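You operate a simulated robot arm through the tools that you are given. There is no shell and no other tool.

You are at the controls of a simulated robot arm. One attempt, no reset.

Task
Grip the orange block in the vice and sand the burr off its top.
Fine: run the jaw up to it, tighten the vice lever, and put the yellow sanding block back. Set down upright: yellow sanding block. What is to be rubbed or washed off counts as gone when no trace of it is left.

The check looks at the end state, three seconds after you hand in, the way a careful person would. Anything else that was tipped, shoved, dropped, spilled or broken makes it a failure.

Robot
A 7-joint arm with a two-finger parallel gripper, fixed in place. Base frame: the origin is at the foot of the arm, x ahead of it, y to its left, z up; the work surface is at about z = -2. Readings come in cm, degrees, newtons and seconds.
With the tool pointing down near the work surface it reaches from about 24 to 68 cm from the base axis. Its first joint turns from -166.0 to 166.0 degrees. Payload 2.5 kg.
The TCP is the grasp point between the finger pads, 3 cm short of the fingertips. In the tool frame z runs along the fingers and y along their closing line. Largest opening 9.4 cm; finger width 2.8, thickness 1; the body of the gripper, 5 by 9.6 cm, starts 5.5 cm behind the TCP.
Orientation is that of the tool frame in the base frame, as a unit quaternion [x, y, z, w]. With the fingers straight down and closing along the base's y, the tool's x points along the base's -x, its y along +y and its z along -z.

Tools
- The arm moves only by the tool nudge_tool. Its argument "plan" is a list of rows, each an object (a shift or turn left out is 0, a gripper value left out holds the last) with "xyz": the shift along the tool's x, y, z in cm, a list of three; "dr": the turn, a rotation vector about the tool's x, y, z in degrees, a list of three. In form: [{"xyz": [dx, dy, dz], "dr": [ax, ay, az]}, ...]. A call has 1 to 20 rows; each row shifts and turns the commanded pose from where the row before left it, along the tool's axes as they then stand. "gripper" is the finger opening in cm, from 0 to 9.4, set as the call begins (left out, the last holds). Each row takes 0.2 s and may step no farther than 5 cm and 8.6 degrees from the row before; otherwise, or with a gripper value out of range, the whole call is refused. A pose out of reach is approached as far as the arm can. The call stops where the force on the tool passes 90 N (or 10 N more than at its start, if that is more) or the arm is blocked; 0.2 s more then pass. The fingers move at their own pace (about 7.2 cm/s each) and stop on an object; they squeeze with about 27 N. The grip force told is the motor's: it shows also when the fingers shut on nothing. Time passes only in rows, and 0.2 s behind the last, so rows that do not move let the fingers close. The reply holds the time, the measured pose of the TCP, the force on the tool along the base axes, the opening and the grip force, in the units named above and with some noise, with the torque about the TCP (base axes, N m) and any sound that the robot's microphone picked up.
- Cameras (640 x 400 px; columns grow to the right, rows downward): "scene" is fixed at [21.82, -50.18, 59.84]; the picture's right is [0.39, -0.92, 0.00], its down [-0.64, -0.27, -0.72] and it looks along [0.66, 0.28, -0.69] (base axes); focal length 286 px, centre (320, 200). "wrist" rides on the gripper at [7.6, 1.4, -10.2] in the tool frame; the picture's right is [-0.18, 0.98, 0.00], its down [-0.75, -0.14, -0.64] and it looks along [-0.63, -0.12, 0.77] (tool axes); focal length 243 px, centre (320, 200). There is no depth. A picture from a camera that has moved, and an enlarged one, comes with that camera's place and axes in the base frame and with its lens.
- camera(camera): a new picture of that camera. It takes no simulated time.
- close_up(camera, box): a new picture of the part [left, top, right, bottom] of that camera's present view, enlarged. It takes no simulated time.
- close_job(): hands the job in; it is judged then, once.

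Places have to be worked out from the pictures, the camera data and where the tool is seen. Open the gripper and draw the arm clear of the work before you hand the job in, unless the task says otherwise.

The tools are called after "Emit:" as a command line: name --argument value ..., lists and objects as JSON in quotes. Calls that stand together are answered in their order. nudge_tool: Moves the arm, as the interface text tells. Its arguments: {"type":"object","properties":{"plan":{"type":"array","items":{"type":"object","properties":{"xyz":{"type":"array","items":{"type":"number"}},"dr":{"type":"array","items":{"type":"number"}}}}},"gripper":{"type":"number"}},"required":["plan"]} The other tools are called the same way: camera (camera) takes a picture; close_up (camera, box) takes an enlarged picture of a part of a camera's view; close_job () hands the job in.

At the start:

```text
time: 0.0
ee_pos: [48.28, -20.7, 37.73]
orientation: [0.0, 1.0, 0.0, -0.001]
wrist_force: [0.5, 0.1, -0.3]
torque: [-0.03, 0.0, 0.01]
gripper_width: 9.39
finger_force: 0.1
```

scene: 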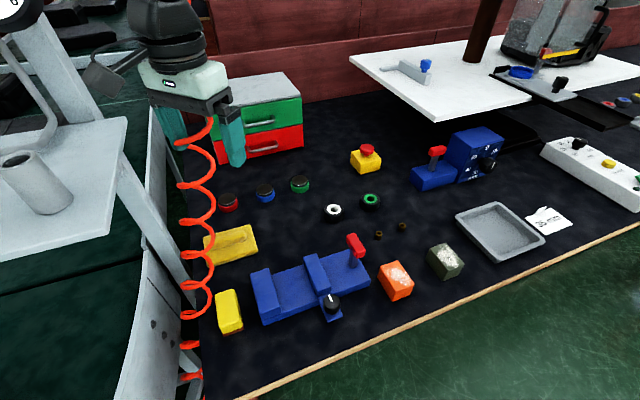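
wrist: 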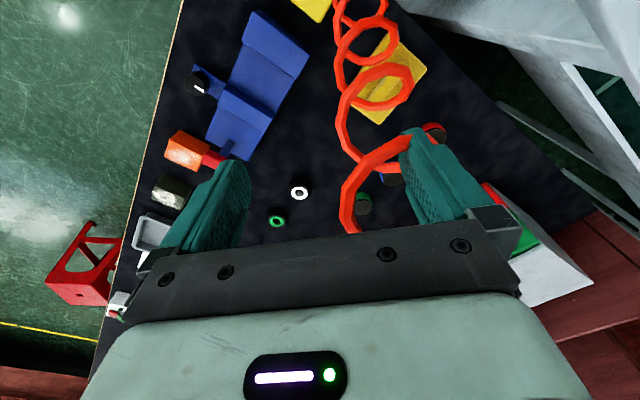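

I'll start by looking more closely at the vice, the blocks and the area round them before moving anything.

Emit:
close_up --camera "scene" --box '[190, 210, 350, 340]'

Emit:
close_up --camera "scene" --box '[330, 210, 490, 310]'

Emit:
close_up --camera "wrist" --box '[130, 0, 450, 200]'

Emit:
close_up --camera "scene" --box '[390, 110, 560, 240]'

```text
3.08 times, centred on (270, 275) of scene
camera zoom: at [21.82, -50.18, 59.84], right [0.39, -0.92, 0.0], down [-0.64, -0.27, -0.72], along [0.66, 0.28, -0.69], focal length 879 px, centre (474, -31)
```

zoom: 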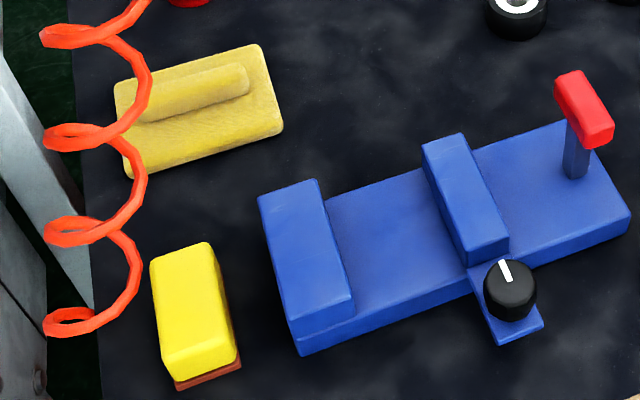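

```text
4.00 times, centred on (410, 260) of scene
camera zoom: at [21.82, -50.18, 59.84], right [0.39, -0.92, 0.0], down [-0.64, -0.27, -0.72], along [0.66, 0.28, -0.69], focal length 1143 px, centre (-40, -40)
```

zoom: 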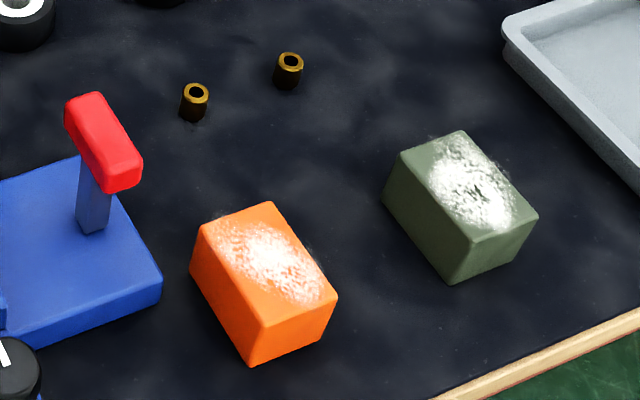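

```text
2.00 times, centred on (290, 100) of wrist
camera zoom: at [40.65, -19.31, 47.98], right [0.18, 0.98, 0.0], down [0.75, -0.14, 0.64], along [0.63, -0.12, -0.77], focal length 485 px, centre (380, 400)
```

zoom: 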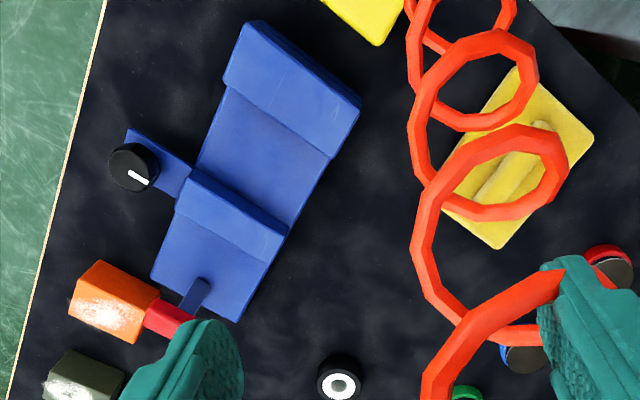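

```text
3.08 times, centred on (475, 175) of scene
camera zoom: at [21.82, -50.18, 59.84], right [0.39, -0.92, 0.0], down [-0.64, -0.27, -0.72], along [0.66, 0.28, -0.69], focal length 879 px, centre (-157, 277)
```

zoom: 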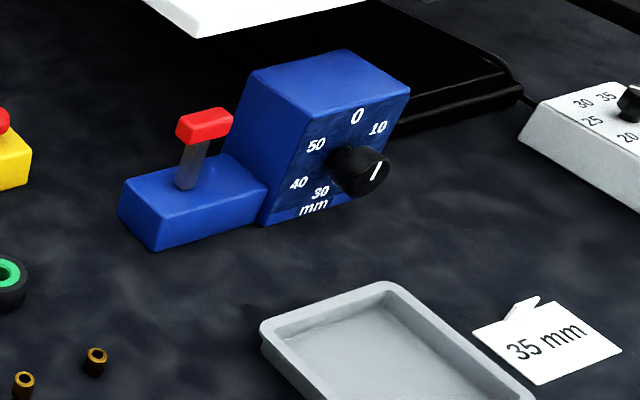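

The pictures put the vice axis along about -45° in the base frame, running radially away from the arm, with the orange block at roughly (60, -52) and the sanding block near (39, -22). I'll yaw the tool 45° so the fingers close across the vice, then look again.

Emit:
nudge_tool --plan '[{"dr": [0, 0, 7.5]}, {"dr": [0, 0, 7.5]}, {"dr": [0, 0, 7.5]}, {"dr": [0, 0, 7.5]}, {"dr": [0, 0, 7.5]}, {"dr": [0, 0, 7.5]}, {"xyz": [0, -4, 0]}, {"xyz": [0, -4, 0]}, {"xyz": [0, 0, 0]}]'

```text
time: 2.0
ee_pos: [42.66, -26.42, 37.77]
orientation: [0.383, 0.924, -0.001, 0.001]
wrist_force: [-0.5, 0.6, -0.5]
torque: [-0.01, 0.02, 0.0]
gripper_width: 9.43
finger_force: 0.0
```

The tool is now aligned with the vice: tool x points along -u (back toward the base) and tool y along +v. I'll look at both cameras.

Emit:
camera --camera "scene"

Emit:
camera --camera "wrist"

```text
taken
```

scene: 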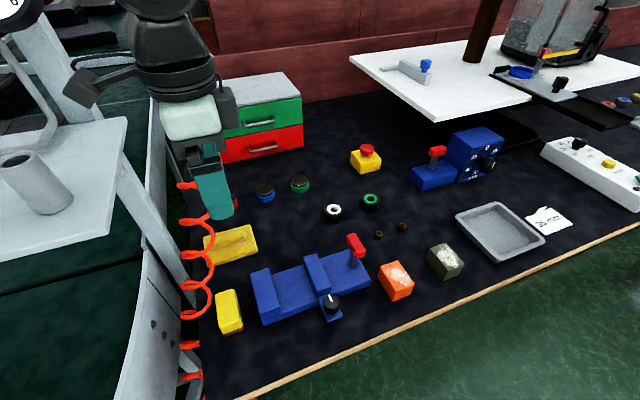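

```text
taken
camera wrist: at [38.22, -20.11, 47.94], right [0.82, 0.57, 0.0], down [0.43, -0.63, 0.64], along [0.36, -0.53, -0.77], focal length 243 px, centre (320, 200)
```

wrist: 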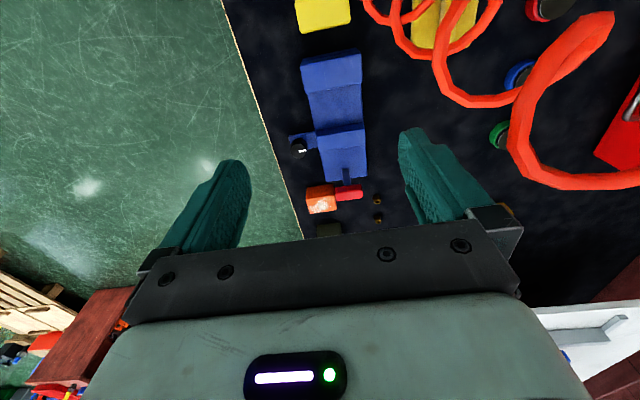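

The red coil hose hangs near the gripper, so I'll zoom in to see whether it's attached to the arm or hangs free. I also want a close look at the lever and the knob.

Emit:
close_up --camera "scene" --box '[130, 60, 290, 160]'

Emit:
close_up --camera "scene" --box '[140, 150, 300, 250]'

Emit:
close_up --camera "scene" --box '[300, 220, 400, 330]'

Emit:
close_up --camera "wrist" --box '[270, 30, 400, 240]'

```text
4.00 times, centred on (210, 110) of scene
camera zoom: at [21.82, -50.18, 59.84], right [0.39, -0.92, 0.0], down [-0.64, -0.27, -0.72], along [0.66, 0.28, -0.69], focal length 1143 px, centre (760, 560)
```

zoom: 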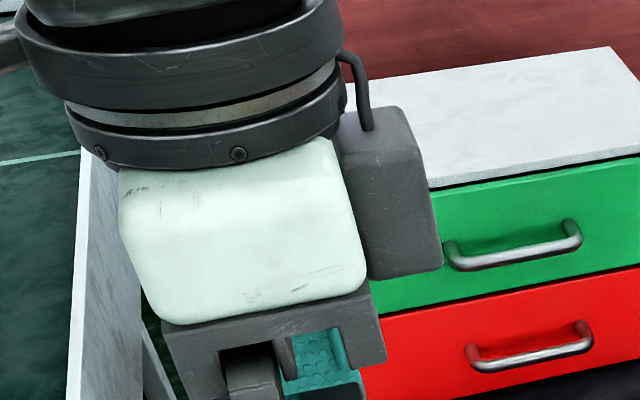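

```text
4.00 times, centred on (220, 200) of scene
camera zoom: at [21.82, -50.18, 59.84], right [0.39, -0.92, 0.0], down [-0.64, -0.27, -0.72], along [0.66, 0.28, -0.69], focal length 1143 px, centre (720, 200)
```

zoom: 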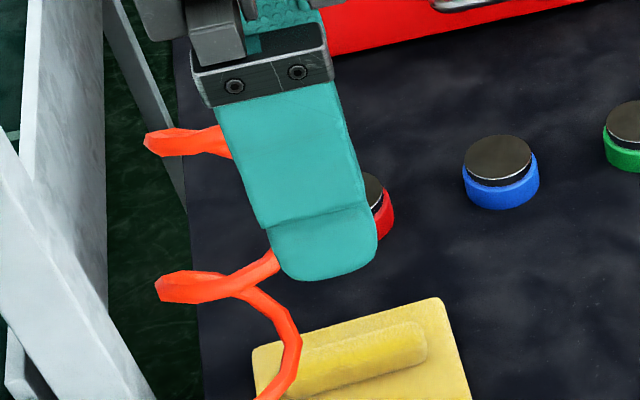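

```text
3.64 times, centred on (350, 275) of scene
camera zoom: at [21.82, -50.18, 59.84], right [0.39, -0.92, 0.0], down [-0.64, -0.27, -0.72], along [0.66, 0.28, -0.69], focal length 1039 px, centre (211, -73)
```

zoom: 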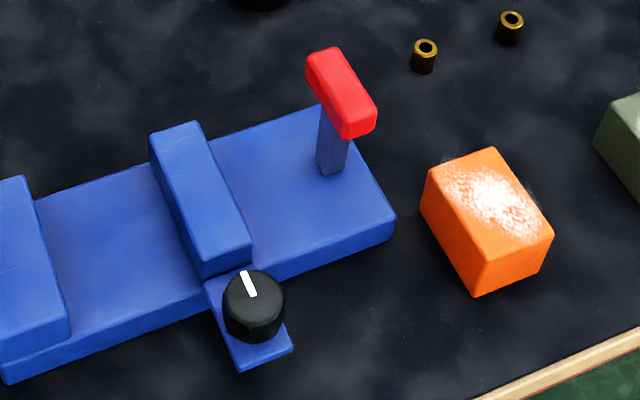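

```text
1.90 times, centred on (335, 135) of wrist
camera zoom: at [38.22, -20.11, 47.94], right [0.82, 0.57, 0.0], down [0.43, -0.63, 0.64], along [0.36, -0.53, -0.77], focal length 462 px, centre (291, 324)
```

zoom: 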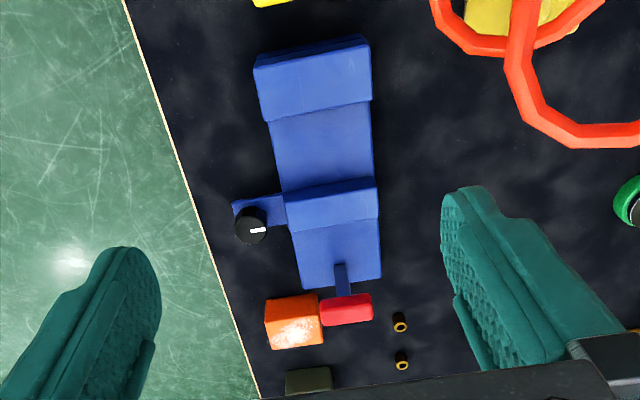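

The hose hangs free behind the gripper, so I'll stay clear of it. I'll take tighter views of the vice from the wrist camera to work out its geometry.

Emit:
close_up --camera "wrist" --box '[270, 40, 400, 120]'

Emit:
close_up --camera "wrist" --box '[270, 110, 400, 190]'

Emit:
close_up --camera "wrist" --box '[270, 160, 400, 240]'

Emit:
close_up --camera "scene" --box '[240, 240, 320, 290]'

Emit:
close_up --camera "scene" --box '[310, 270, 374, 330]'

Emit:
close_up --camera "scene" --box '[300, 225, 380, 275]'

```text
4.92 times, centred on (335, 80) of wrist
camera zoom: at [38.22, -20.11, 47.94], right [0.82, 0.57, 0.0], down [0.43, -0.63, 0.64], along [0.36, -0.53, -0.77], focal length 1194 px, centre (246, 791)
```

zoom: 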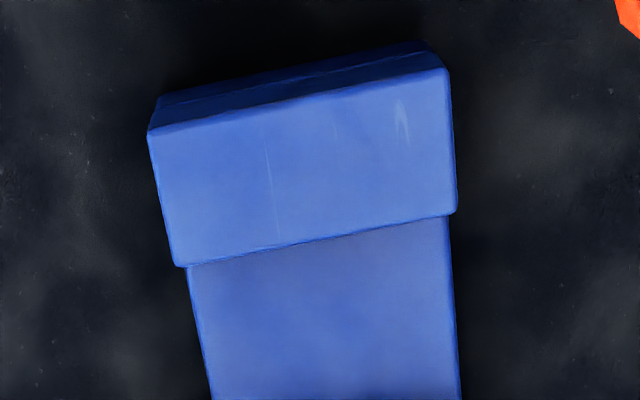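

```text
4.92 times, centred on (335, 150) of wrist
camera zoom: at [38.22, -20.11, 47.94], right [0.82, 0.57, 0.0], down [0.43, -0.63, 0.64], along [0.36, -0.53, -0.77], focal length 1194 px, centre (246, 446)
```

zoom: 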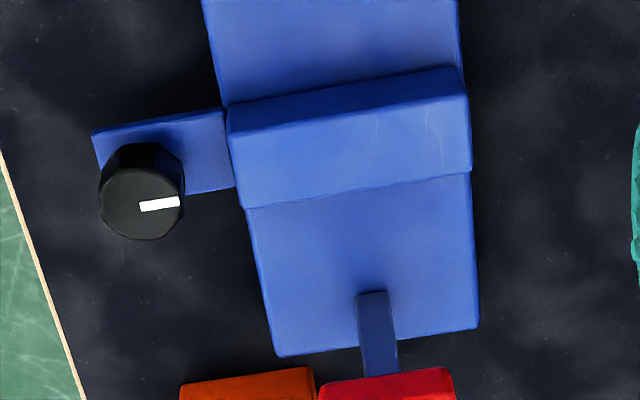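

```text
4.92 times, centred on (335, 200) of wrist
camera zoom: at [38.22, -20.11, 47.94], right [0.82, 0.57, 0.0], down [0.43, -0.63, 0.64], along [0.36, -0.53, -0.77], focal length 1194 px, centre (246, 200)
```

zoom: 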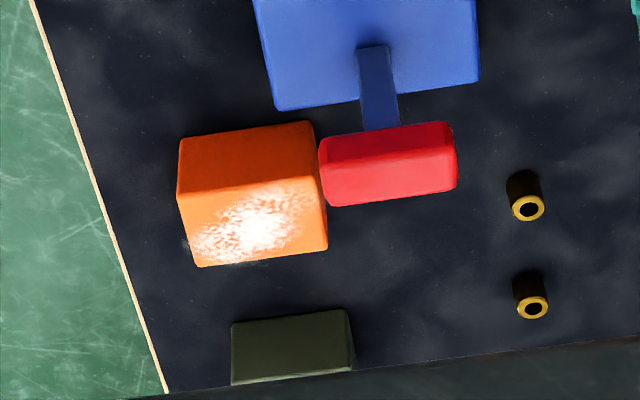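

```text
8.00 times, centred on (280, 265) of scene
camera zoom: at [21.82, -50.18, 59.84], right [0.39, -0.92, 0.0], down [-0.64, -0.27, -0.72], along [0.66, 0.28, -0.69], focal length 2286 px, centre (640, -320)
```

zoom: 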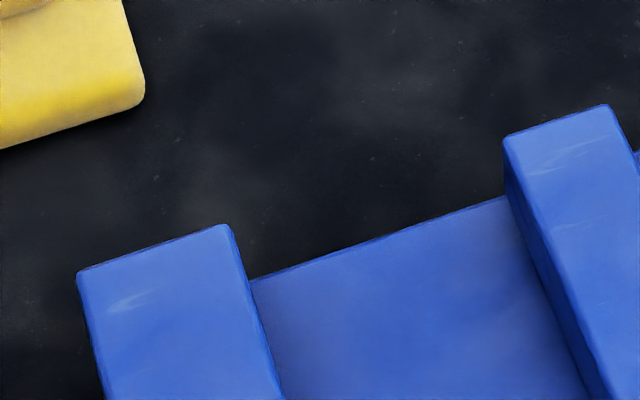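

```text
6.67 times, centred on (342, 300) of scene
camera zoom: at [21.82, -50.18, 59.84], right [0.39, -0.92, 0.0], down [-0.64, -0.27, -0.72], along [0.66, 0.28, -0.69], focal length 1905 px, centre (173, -467)
```

zoom: 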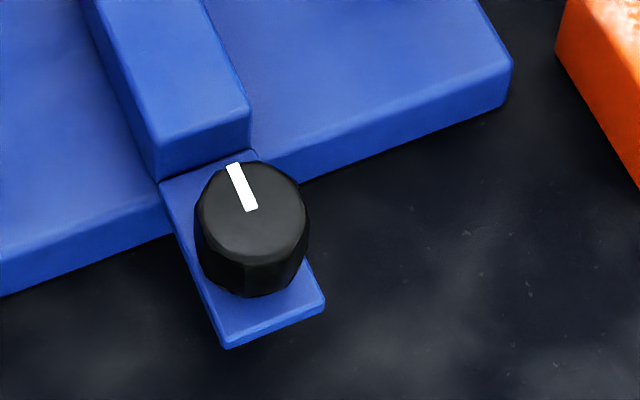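

```text
8.00 times, centred on (340, 250) of scene
camera zoom: at [21.82, -50.18, 59.84], right [0.39, -0.92, 0.0], down [-0.64, -0.27, -0.72], along [0.66, 0.28, -0.69], focal length 2286 px, centre (160, -200)
```

zoom: 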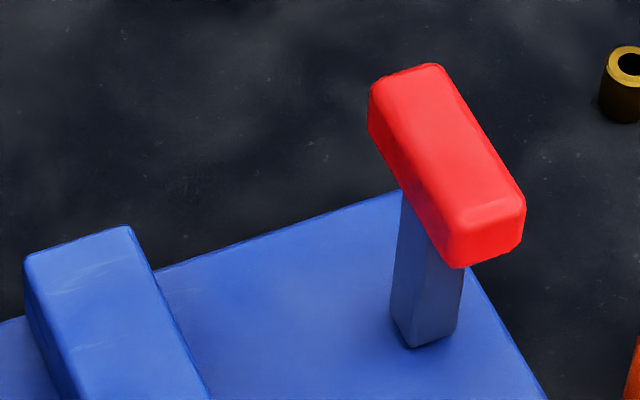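

From the two views I put the vice bed at z≈0.5, the jaws' tops at z≈3, and the gap between them at u 53.6 to 61.8, v 8 to 18, where u=(0.707,-0.707) and v=(0.707,0.707). The orange block is centred near u=79.8, v=5.4, past the straight-down reach, so I'll move out high and tilt the fingers outward about their closing line.

Emit:
nudge_tool --plan '[{"xyz": [-5, -1.2, 3]}, {"xyz": [-5, -1.2, 3]}, {"xyz": [-5, -1.2, 3]}, {"xyz": [-5, -1.2, 3]}, {"xyz": [-5, -1.2, 3]}, {"dr": [0, -7.5, 0]}, {"dr": [0, -7.5, 0]}, {"xyz": [0, 0, 0]}]'

Emit:
camera --camera "wrist"

Emit:
camera --camera "scene"

```text
refused: row 1 steps farther than a row can; nothing moved
```

```text
taken
camera wrist: at [38.22, -20.11, 47.94], right [0.82, 0.57, 0.0], down [0.43, -0.63, 0.64], along [0.36, -0.53, -0.77], focal length 243 px, centre (320, 200)
```

wrist: 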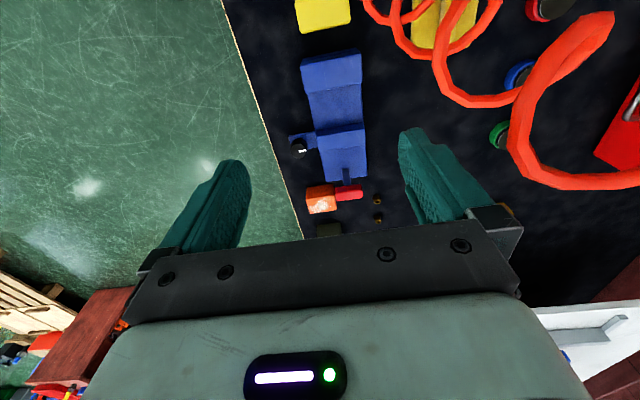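

```text
taken
```

scene: 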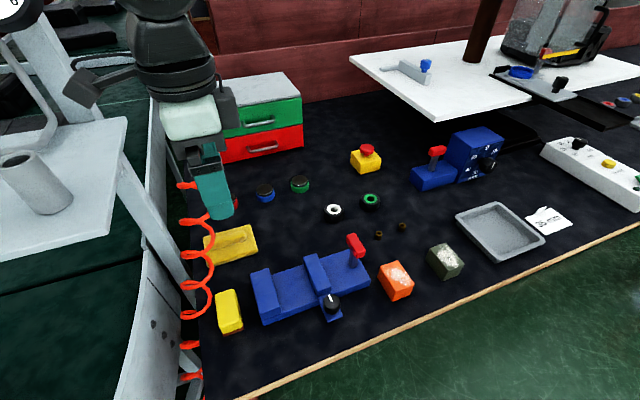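

The call was refused because each row's total step came to more than 5 cm. I'll repeat the same path with smaller rows, about 4.2 cm each.

Emit:
nudge_tool --plan '[{"xyz": [-3.6, -0.87, 2]}, {"xyz": [-3.6, -0.87, 2]}, {"xyz": [-3.6, -0.87, 2]}, {"xyz": [-3.6, -0.87, 2]}, {"xyz": [-3.6, -0.87, 2]}, {"xyz": [-3.6, -0.87, 2]}, {"xyz": [-3.6, -0.87, 2]}, {"dr": [0, -7.5, 0]}, {"dr": [0, -7.5, 0]}, {"xyz": [0, 0, 0]}]'

Emit:
camera --camera "wrist"

Emit:
camera --camera "scene"

```text
time: 4.2
ee_pos: [53.99, -45.91, 23.82]
orientation: [0.379, 0.916, -0.05, 0.122]
wrist_force: [-0.5, -0.3, -0.5]
torque: [0.0, 0.03, -0.02]
gripper_width: 9.39
finger_force: 0.0
out of reach, approached as far as the arm can: row 7
```

```text
taken
camera wrist: at [47.88, -37.88, 31.73], right [0.82, 0.57, 0.05], down [0.3, -0.5, 0.82], along [0.49, -0.65, -0.58], focal length 243 px, centre (320, 200)
```

wrist: 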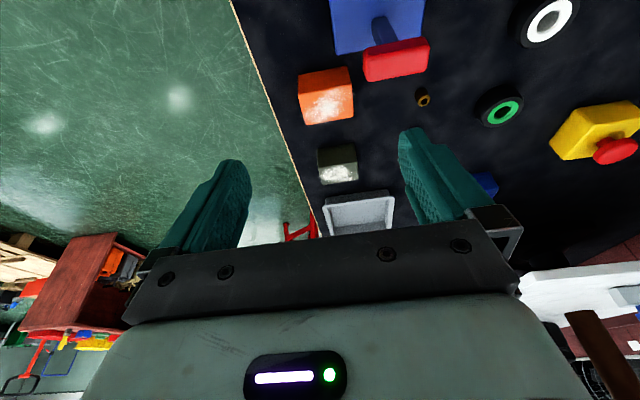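

```text
taken
```

scene: 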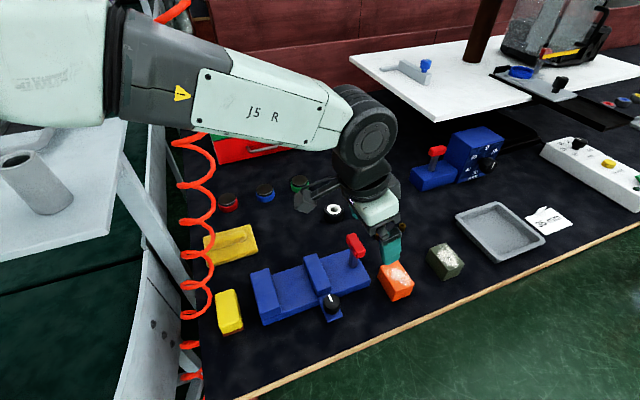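

At vertical the reach ended near r≈71 cm, and the arm is now tilted 15° at u=70.6, z=23.8. I'll tilt to 30° and go outward and down toward a spot above the orange block.

Emit:
nudge_tool --plan '[{"dr": [0, -7.5, 0]}, {"dr": [0, -7.5, 0]}, {"xyz": [-0.5, -0.08, 3.7]}, {"xyz": [-0.5, -0.08, 3.7]}, {"xyz": [-0.5, -0.08, 3.7]}, {"xyz": [-0.5, -0.08, 3.7]}, {"xyz": [0, 0, 0]}]'

Emit:
camera --camera "wrist"

Emit:
camera --camera "scene"

```text
time: 5.8
ee_pos: [60.18, -52.68, 11.98]
orientation: [0.369, 0.892, -0.099, 0.239]
wrist_force: [0.1, 0.6, -0.4]
torque: [0.03, 0.02, -0.01]
gripper_width: 9.4
finger_force: 0.0
```

```text
taken
camera wrist: at [52.93, -43.4, 16.92], right [0.81, 0.58, 0.09], down [0.14, -0.33, 0.93], along [0.57, -0.74, -0.35], focal length 243 px, centre (320, 200)
```

wrist: 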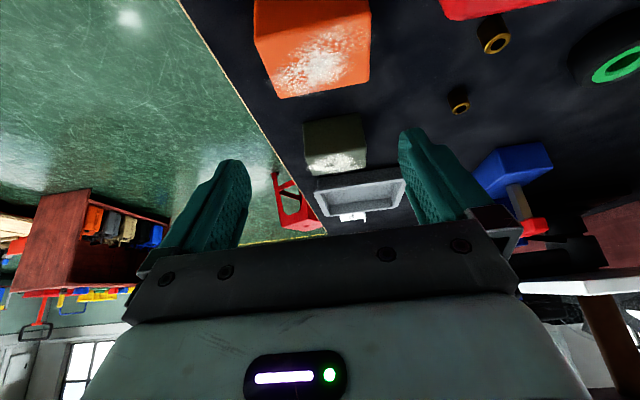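

```text
taken
```

scene: 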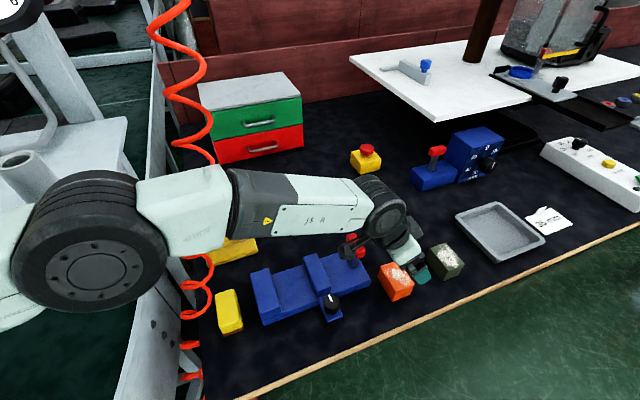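

The tool is right above the block at u=79.8, v=5.3, z=12. Before going down I'll zoom in with both cameras to refine the block's position.

Emit:
close_up --camera "wrist" --box '[230, 0, 410, 112]'

Emit:
close_up --camera "scene" --box '[330, 220, 470, 308]'

```text
3.56 times, centred on (320, 56) of wrist
camera zoom: at [52.93, -43.4, 16.92], right [0.81, 0.58, 0.09], down [0.14, -0.33, 0.93], along [0.57, -0.74, -0.35], focal length 863 px, centre (320, 712)
```

zoom: 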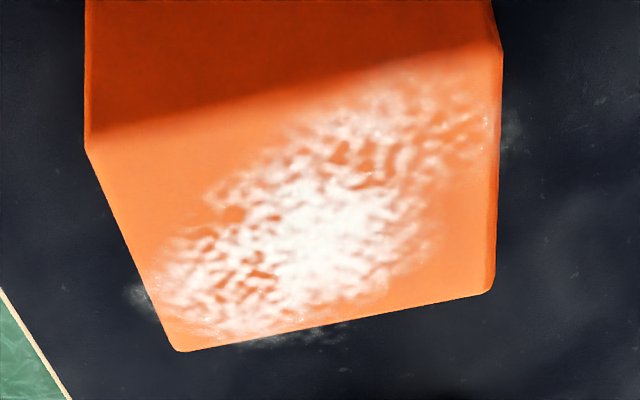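

```text
4.55 times, centred on (400, 264) of scene
camera zoom: at [21.82, -50.18, 59.84], right [0.39, -0.92, 0.0], down [-0.64, -0.27, -0.72], along [0.66, 0.28, -0.69], focal length 1299 px, centre (-44, -91)
```

zoom: 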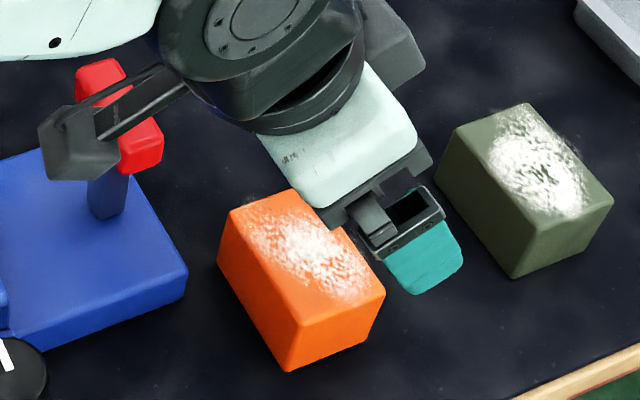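

The wrist view puts the block at u 77.4 to 82.0 and v 2.7 to 9.3, with its top at z≈3.2 and its faces square to my tool. The lever handle starts at v≈10.2, u≤74, so I'll stay slightly to -v and use less tilt to keep the gripper body clear. First I go down to z≈7 and cut the tilt to 22.5°.

Emit:
nudge_tool --plan '[{"xyz": [0.8, -0.07, 1.39]}, {"xyz": [0.8, -0.07, 1.39]}, {"xyz": [0.8, -0.06, 1.38]}, {"dr": [0, 3.75, 0]}, {"dr": [0, 3.75, 0]}, {"xyz": [0, 0, 0]}]' --gripper 9.4

Emit:
camera --camera "wrist"

Emit:
close_up --camera "scene" --box '[330, 220, 470, 308]'

```text
time: 7.2
ee_pos: [58.57, -51.18, 7.59]
orientation: [0.374, 0.907, -0.075, 0.181]
wrist_force: [-0.6, 0.0, -0.5]
torque: [0.04, -0.02, 0.02]
gripper_width: 9.39
finger_force: 0.1
out of reach, approached as far as the arm can: row 4, 5
```

```text
taken
camera wrist: at [51.89, -42.49, 14.05], right [0.81, 0.58, 0.07], down [0.22, -0.42, 0.88], along [0.54, -0.7, -0.47], focal length 243 px, centre (320, 200)
```

wrist: 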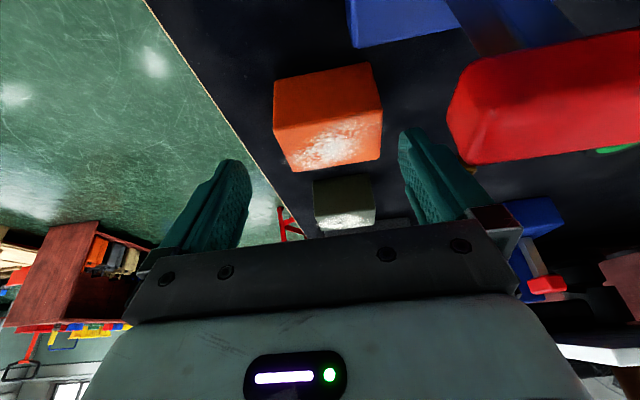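

```text
4.55 times, centred on (400, 264) of scene
camera zoom: at [21.82, -50.18, 59.84], right [0.39, -0.92, 0.0], down [-0.64, -0.27, -0.72], along [0.66, 0.28, -0.69], focal length 1299 px, centre (-44, -91)
```

zoom: 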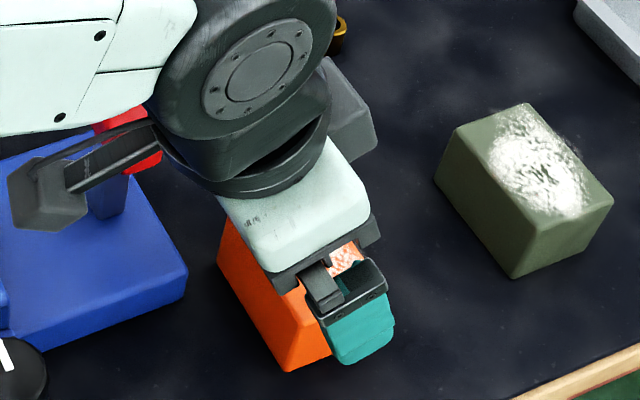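

At 22.5° tilt the arm falls about 2 cm short, so the far block needs more tilt, and then the lever handle's clearance in v becomes critical. I'll zoom in to measure the handle end and the block from this close view.

Emit:
close_up --camera "wrist" --box '[420, 0, 640, 170]'

Emit:
close_up --camera "wrist" --box '[240, 40, 420, 190]'

Emit:
close_up --camera "scene" --box '[320, 220, 420, 310]'

```text
2.35 times, centred on (530, 85) of wrist
camera zoom: at [51.89, -42.49, 14.05], right [0.81, 0.58, 0.07], down [0.22, -0.42, 0.88], along [0.54, -0.7, -0.47], focal length 571 px, centre (-174, 471)
```

zoom: 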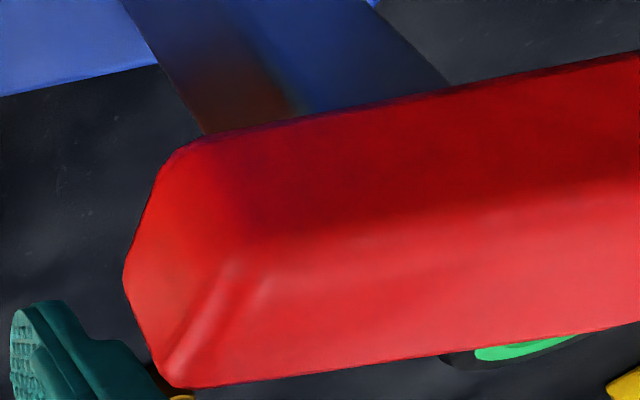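

```text
2.67 times, centred on (330, 115) of wrist
camera zoom: at [51.89, -42.49, 14.05], right [0.81, 0.58, 0.07], down [0.22, -0.42, 0.88], along [0.54, -0.7, -0.47], focal length 647 px, centre (293, 427)
```

zoom: 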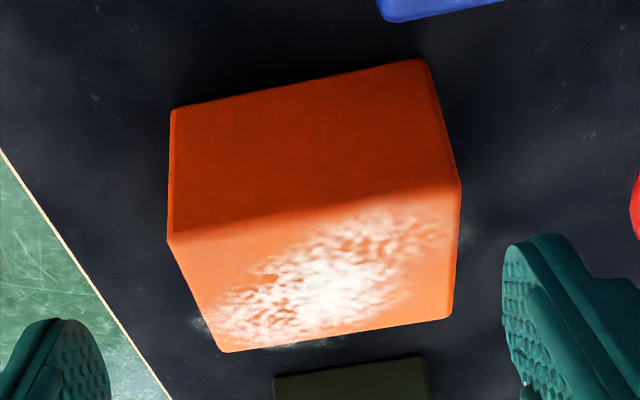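

```text
4.44 times, centred on (370, 265) of scene
camera zoom: at [21.82, -50.18, 59.84], right [0.39, -0.92, 0.0], down [-0.64, -0.27, -0.72], along [0.66, 0.28, -0.69], focal length 1270 px, centre (98, -89)
```

zoom: 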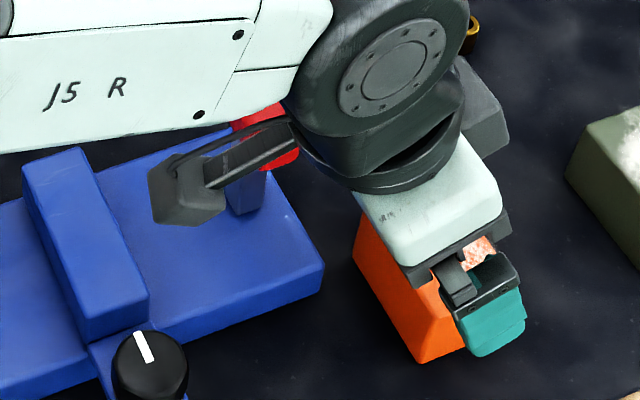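

The handle end is at v≈10.2, and a straight approach would bring the open +v finger within millimetres of it. So I'll raise a little, tilt to about 37.5° and yaw the tool 16°, which swings the gripper body away from the lever. The block will align itself to the fingers as they close.

Emit:
nudge_tool --plan '[{"xyz": [-0.57, -0.4, -1.39]}, {"dr": [0, -7.5, 0]}, {"dr": [0, -7.5, 0]}, {"dr": [-4.87, 0, -6.35]}, {"dr": [-4.87, 0, -6.35]}, {"xyz": [0, 0, 0]}]'

Emit:
camera --camera "wrist"

Emit:
close_up --camera "scene" --box '[330, 210, 470, 308]'

```text
time: 8.6
ee_pos: [58.31, -51.43, 9.04]
orientation: [0.235, 0.917, -0.08, 0.311]
wrist_force: [-0.4, -0.5, 0.1]
torque: [0.0, 0.0, 0.03]
gripper_width: 9.39
finger_force: 0.1
```

```text
taken
camera wrist: at [48.28, -44.37, 12.43], right [0.6, 0.79, 0.11], down [0.11, -0.22, 0.97], along [0.79, -0.57, -0.22], focal length 243 px, centre (320, 200)
```

wrist: 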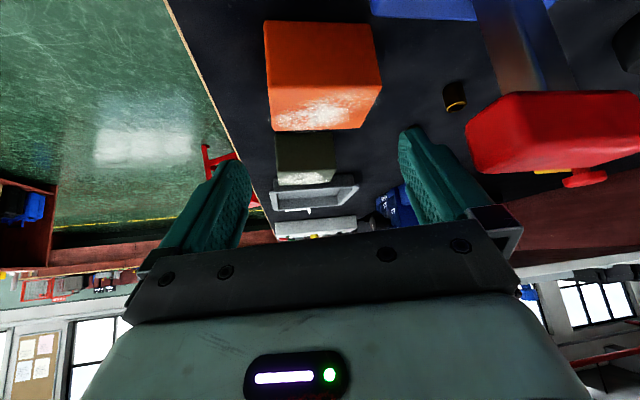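

```text
4.08 times, centred on (400, 259) of scene
camera zoom: at [21.82, -50.18, 59.84], right [0.39, -0.92, 0.0], down [-0.64, -0.27, -0.72], along [0.66, 0.28, -0.69], focal length 1166 px, centre (-6, -41)
```

zoom: 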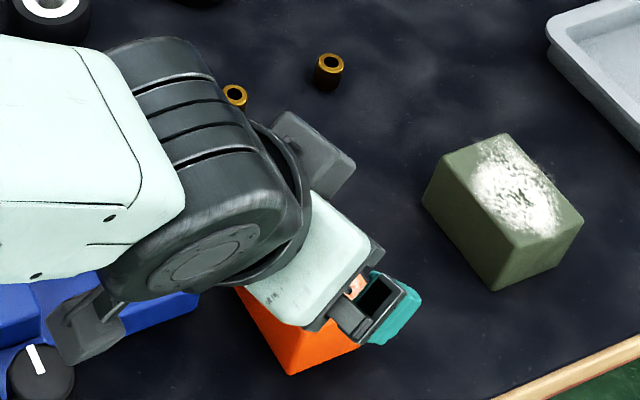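

The tool is now at u=77.6, v=4.9, z=9.0, tilted 37.5° and yawed 16°, with the handle about 6 cm to the side, outside the finger's reach. I'll come down to z≈6.2, with the tips just above the block's top, and check the clearances.

Emit:
nudge_tool --plan '[{"xyz": [0.75, 0, 1.18]}, {"xyz": [0.8, -0.03, 1.2]}, {"xyz": [0, 0, 0]}]'

Emit:
camera --camera "wrist"

Emit:
close_up --camera "scene" --box '[310, 200, 450, 308]'

```text
time: 9.4
ee_pos: [58.63, -51.5, 6.03]
orientation: [0.236, 0.917, -0.079, 0.311]
wrist_force: [0.1, -0.7, -0.4]
torque: [-0.03, -0.01, 0.01]
gripper_width: 9.41
finger_force: 0.1
```

```text
taken
camera wrist: at [48.46, -44.5, 9.57], right [0.6, 0.79, 0.11], down [0.11, -0.22, 0.97], along [0.79, -0.57, -0.22], focal length 243 px, centre (320, 200)
```

wrist: 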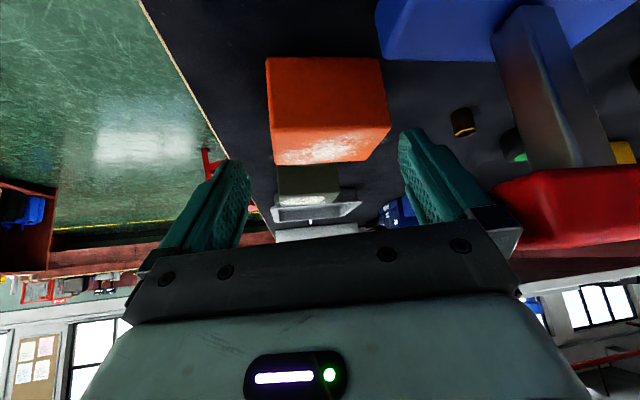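

```text
3.70 times, centred on (380, 254) of scene
camera zoom: at [21.82, -50.18, 59.84], right [0.39, -0.92, 0.0], down [-0.64, -0.27, -0.72], along [0.66, 0.28, -0.69], focal length 1058 px, centre (98, 0)
```

zoom: 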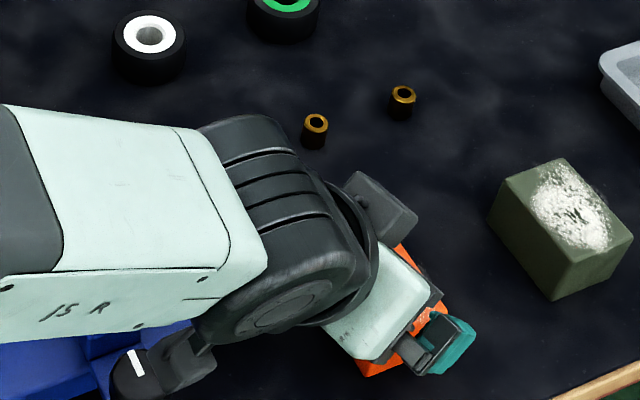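

The camera unit comes close to the vice knob, and the finger mounts close to the lever handle, if I go all the way down here. I'll zoom in to check the real side clearances before choosing a shallow grip on the block's top, then drag it toward -v into open space.

Emit:
close_up --camera "wrist" --box '[250, 40, 430, 180]'

Emit:
close_up --camera "wrist" --box '[380, 110, 600, 270]'

Emit:
close_up --camera "scene" --box '[310, 270, 390, 320]'

```text
2.86 times, centred on (340, 110) of wrist
camera zoom: at [48.46, -44.5, 9.57], right [0.6, 0.79, 0.11], down [0.11, -0.22, 0.97], along [0.79, -0.57, -0.22], focal length 693 px, centre (263, 457)
```

zoom: 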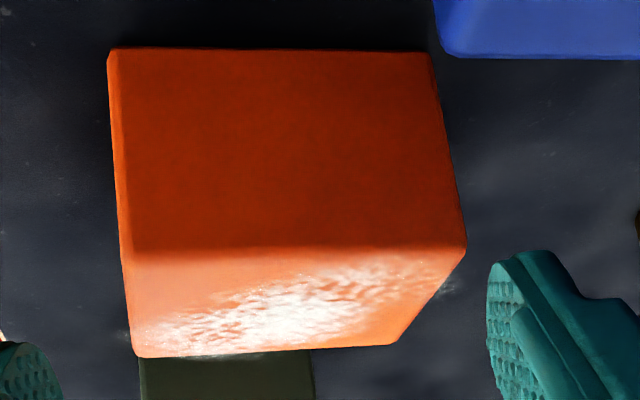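

```text
2.50 times, centred on (490, 190) of wrist
camera zoom: at [48.46, -44.5, 9.57], right [0.6, 0.79, 0.11], down [0.11, -0.22, 0.97], along [0.79, -0.57, -0.22], focal length 606 px, centre (-105, 225)
```

zoom: 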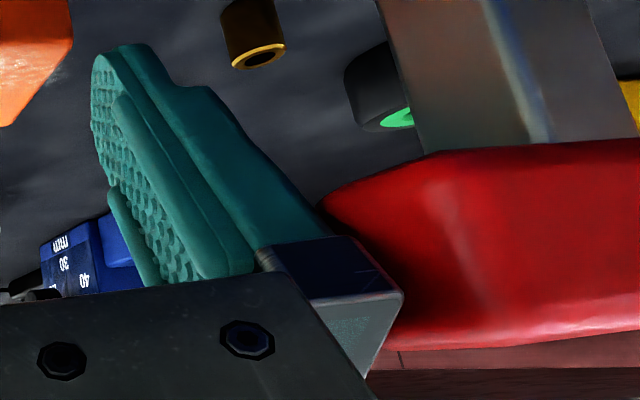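

```text
8.00 times, centred on (350, 295) of scene
camera zoom: at [21.82, -50.18, 59.84], right [0.39, -0.92, 0.0], down [-0.64, -0.27, -0.72], along [0.66, 0.28, -0.69], focal length 2286 px, centre (80, -560)
```

zoom: 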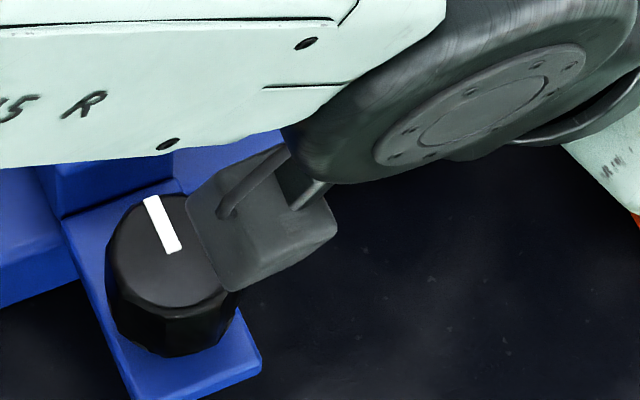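

The handle sits about 6.0 cm to the side and the block's nearest corner at 4.1 cm. I'll narrow the opening to 8.6 cm, which clears both, and stop at z≈4.5 so the finger mounts stay below the handle and the camera stays above the knob.

Emit:
nudge_tool --plan '[{"xyz": [0, 0, 0]}, {"xyz": [0.47, 0, 0.61]}, {"xyz": [0.46, 0, 0.6]}, {"xyz": [0, 0, 0]}]' --gripper 8.6

Emit:
camera --camera "wrist"

```text
time: 10.4
ee_pos: [59.01, -52.09, 5.94]
orientation: [0.237, 0.913, -0.085, 0.321]
wrist_force: [-16.5, 13.2, 67.2]
torque: [2.74, -1.55, 0.84]
gripper_width: 8.83
finger_force: 2.2
```

```text
taken
camera wrist: at [48.95, -44.88, 9.17], right [0.6, 0.79, 0.11], down [0.09, -0.21, 0.97], along [0.79, -0.58, -0.2], focal length 243 px, centre (320, 200)
```

wrist: 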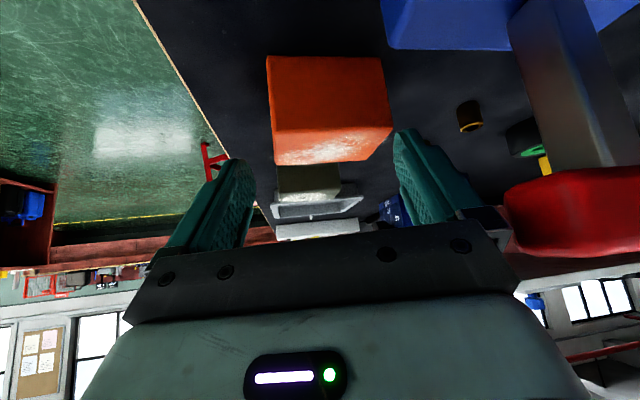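

The 67 N reading and the picture show the +v finger tip has come down on the block's near corner, so I'll back straight up. With the yaw taken back out the arm can reach 1 cm farther, and that clears the handle in u instead.

Emit:
nudge_tool --plan '[{"xyz": [-0.92, 0, -1.19]}, {"xyz": [-0.91, 0, -1.19]}, {"dr": [4.87, 0, 6.35]}, {"dr": [4.87, 0, 6.35]}, {"xyz": [0, 0, 0]}]' --gripper 9.4

Emit:
camera --camera "wrist"

Emit:
close_up --camera "wrist" --box '[240, 0, 420, 150]'

Emit:
camera --camera "scene"

```text
time: 11.6
ee_pos: [58.35, -51.79, 7.55]
orientation: [0.364, 0.875, -0.124, 0.293]
wrist_force: [-15.7, -11.9, -11.1]
torque: [-0.45, -0.31, 0.96]
gripper_width: 8.26
finger_force: 0.1
```

```text
taken
camera wrist: at [50.61, -42.1, 10.92], right [0.8, 0.59, 0.11], down [0.05, -0.25, 0.97], along [0.6, -0.77, -0.23], focal length 243 px, centre (320, 200)
```

wrist: 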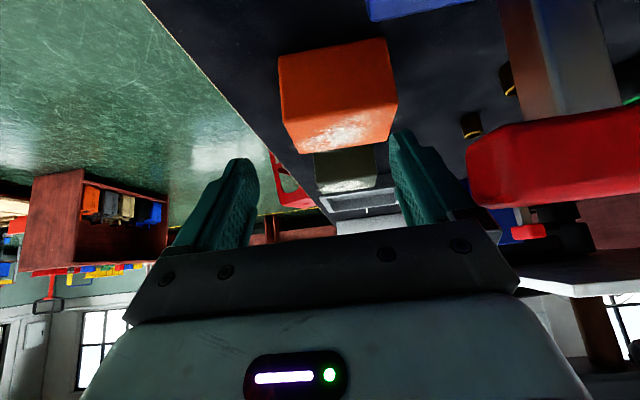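

```text
2.67 times, centred on (330, 75) of wrist
camera zoom: at [50.61, -42.1, 10.92], right [0.8, 0.59, 0.11], down [0.05, -0.25, 0.97], along [0.6, -0.77, -0.23], focal length 647 px, centre (293, 533)
```

zoom: 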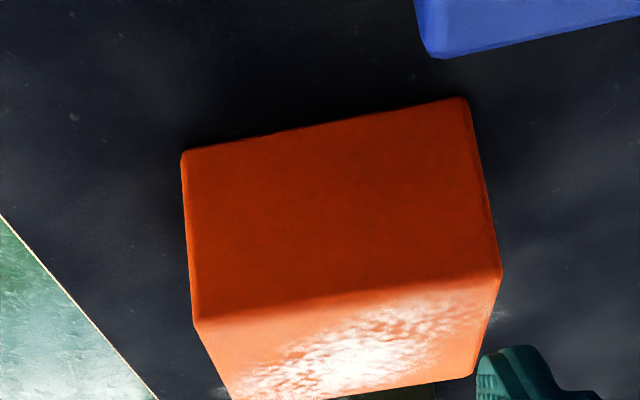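

```text
taken
```

scene: 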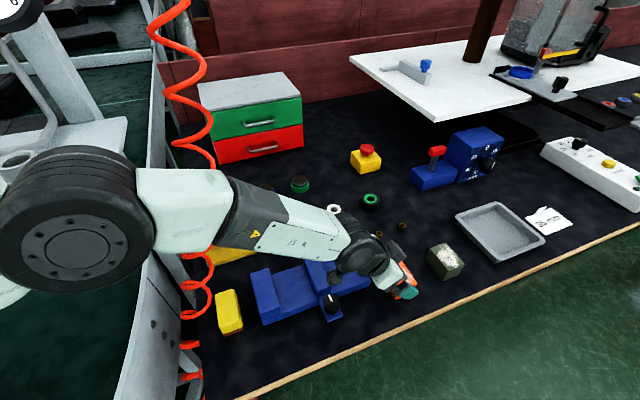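

The 20 N side force and the gripper stuck at 8.26 cm show the +v finger mount is touching the lever handle's end. I'll slide 0.5 cm to -v to free it, then go 1.6 cm outward, where the mount passes in front of the handle.

Emit:
nudge_tool --plan '[{"xyz": [0, -0.5, 0]}, {"xyz": [-0.64, 0, 0.49]}, {"xyz": [-0.64, 0, 0.49]}, {"xyz": [0, 0, 0]}]' --gripper 8.2

Emit:
camera --camera "wrist"

Emit:
close_up --camera "scene" --box '[310, 210, 450, 298]'

```text
time: 12.6
ee_pos: [59.33, -53.02, 7.73]
orientation: [0.362, 0.875, -0.123, 0.297]
wrist_force: [0.2, 0.3, -0.5]
torque: [0.01, 0.01, 0.01]
gripper_width: 8.19
finger_force: 0.0
```

```text
taken
camera wrist: at [51.66, -43.5, 11.17], right [0.8, 0.59, 0.11], down [0.05, -0.25, 0.97], along [0.6, -0.77, -0.22], focal length 243 px, centre (320, 200)
```

wrist: 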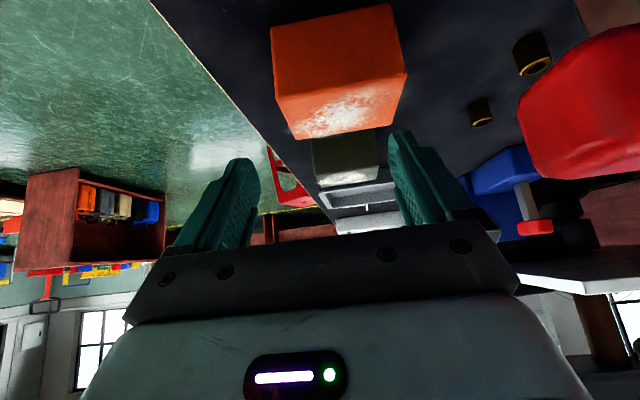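

```text
4.55 times, centred on (380, 254) of scene
camera zoom: at [21.82, -50.18, 59.84], right [0.39, -0.92, 0.0], down [-0.64, -0.27, -0.72], along [0.66, 0.28, -0.69], focal length 1299 px, centre (47, -46)
```

zoom: 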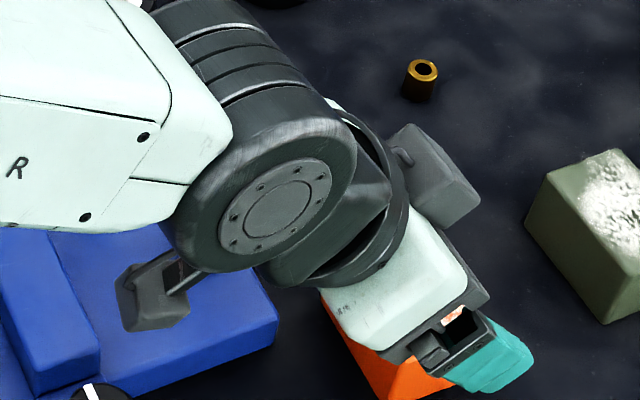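

The tool is free at u=79.4, v=4.5, z=7.7 with no force on it. I'll open fully, add a 2.5° yaw, shift to v≈4.95 and come down to just above the block's top.

Emit:
nudge_tool --plan '[{"xyz": [0, 0.45, 0], "dr": [-1.52, 0, -1.98]}, {"xyz": [0.37, 0, 0.48]}, {"xyz": [0.37, 0, 0.48]}, {"xyz": [0, 0, 0]}]' --gripper 9.4

Emit:
camera --camera "wrist"

Emit:
close_up --camera "wrist" --box '[260, 30, 440, 170]'

```text
time: 13.6
ee_pos: [59.71, -52.79, 6.45]
orientation: [0.342, 0.883, -0.116, 0.3]
wrist_force: [0.1, 0.5, 0.3]
torque: [0.04, -0.03, -0.02]
gripper_width: 9.39
finger_force: 0.0
```

```text
taken
camera wrist: at [51.54, -43.52, 9.91], right [0.77, 0.63, 0.11], down [0.06, -0.24, 0.97], along [0.63, -0.74, -0.22], focal length 243 px, centre (320, 200)
```

wrist: 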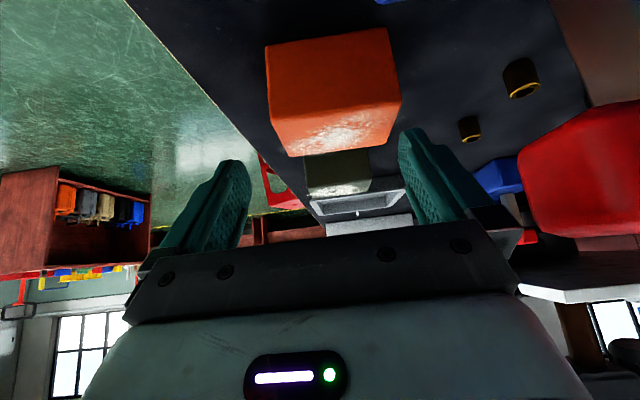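

```text
2.86 times, centred on (350, 100) of wrist
camera zoom: at [51.54, -43.52, 9.91], right [0.77, 0.63, 0.11], down [0.06, -0.24, 0.97], along [0.63, -0.74, -0.22], focal length 693 px, centre (234, 486)
```

zoom: 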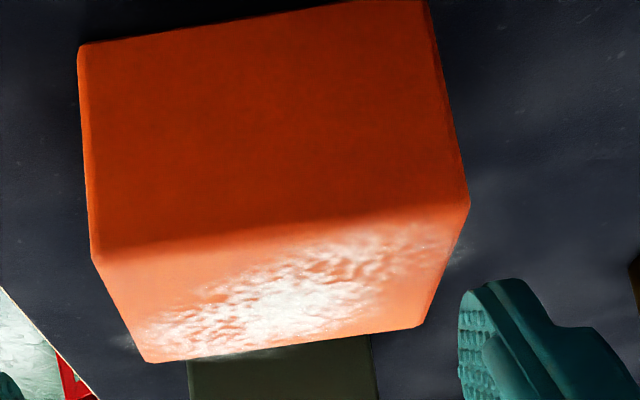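

There's no contact force, but the near-right corner of the block sits only about 0.2 cm inside the +v finger. I'll shift 0.36 cm to +v and come down in small steps, watching the force.

Emit:
nudge_tool --plan '[{"xyz": [0, 0.36, 0]}, {"xyz": [0.38, 0, 0.36]}, {"xyz": [0.38, 0, 0.36]}, {"xyz": [0, 0, 0]}]'

Emit:
close_up --camera "wrist" --box '[260, 30, 440, 170]'

```text
time: 14.6
ee_pos: [59.73, -52.38, 5.47]
orientation: [0.343, 0.883, -0.116, 0.3]
wrist_force: [0.4, -0.8, -0.5]
torque: [0.0, -0.04, -0.01]
gripper_width: 9.38
finger_force: 0.1
```

```text
2.86 times, centred on (350, 100) of wrist
camera zoom: at [51.67, -43.13, 8.85], right [0.77, 0.63, 0.11], down [0.06, -0.24, 0.97], along [0.63, -0.74, -0.22], focal length 693 px, centre (234, 486)
```

zoom: 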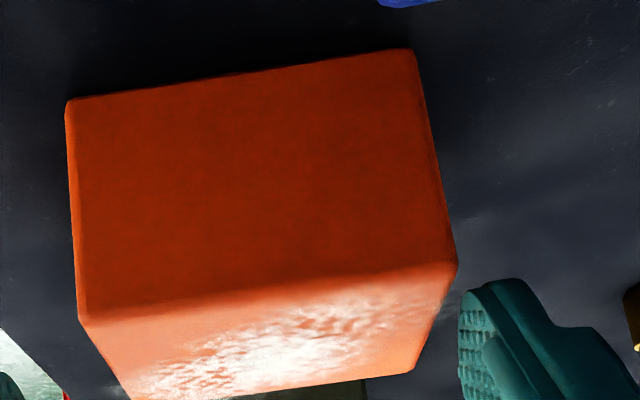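

The fingers now straddle the block without contact, with the tips about 1 cm below its top. I'll go down another 0.7 cm, still in small steps.

Emit:
nudge_tool --plan '[{"xyz": [0.2, 0, 0.27]}, {"xyz": [0.22, 0, 0.28]}, {"xyz": [0, 0, 0]}]'

Emit:
camera --camera "wrist"

Emit:
close_up --camera "scene" --box '[310, 210, 450, 310]'

```text
time: 15.4
ee_pos: [59.69, -52.41, 4.75]
orientation: [0.343, 0.882, -0.116, 0.3]
wrist_force: [0.2, -0.1, -0.3]
torque: [0.01, 0.02, 0.02]
gripper_width: 9.41
finger_force: 0.0
```

```text
taken
camera wrist: at [51.66, -43.14, 8.2], right [0.77, 0.63, 0.11], down [0.06, -0.24, 0.97], along [0.63, -0.74, -0.22], focal length 243 px, centre (320, 200)
```

wrist: 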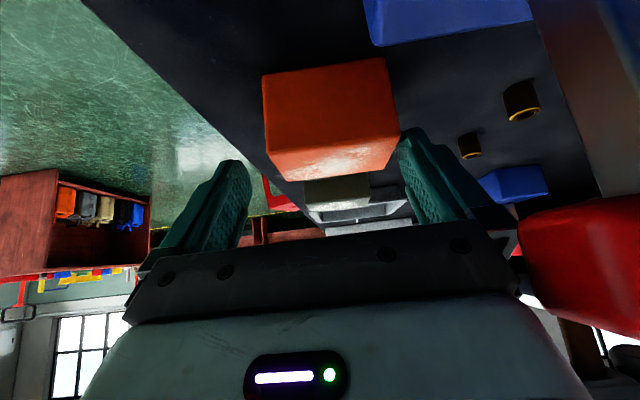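

```text
4.00 times, centred on (380, 260) of scene
camera zoom: at [21.82, -50.18, 59.84], right [0.39, -0.92, 0.0], down [-0.64, -0.27, -0.72], along [0.66, 0.28, -0.69], focal length 1143 px, centre (80, -40)
```

zoom: 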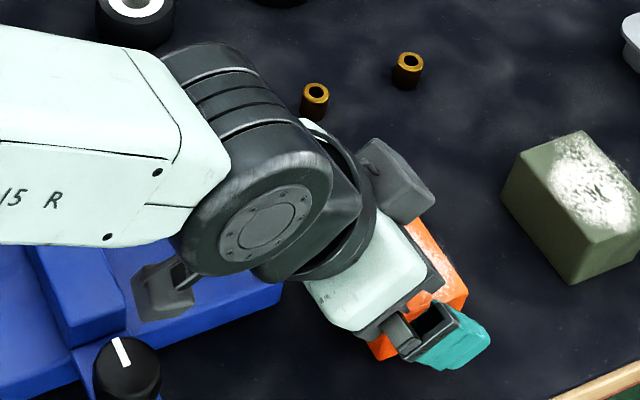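

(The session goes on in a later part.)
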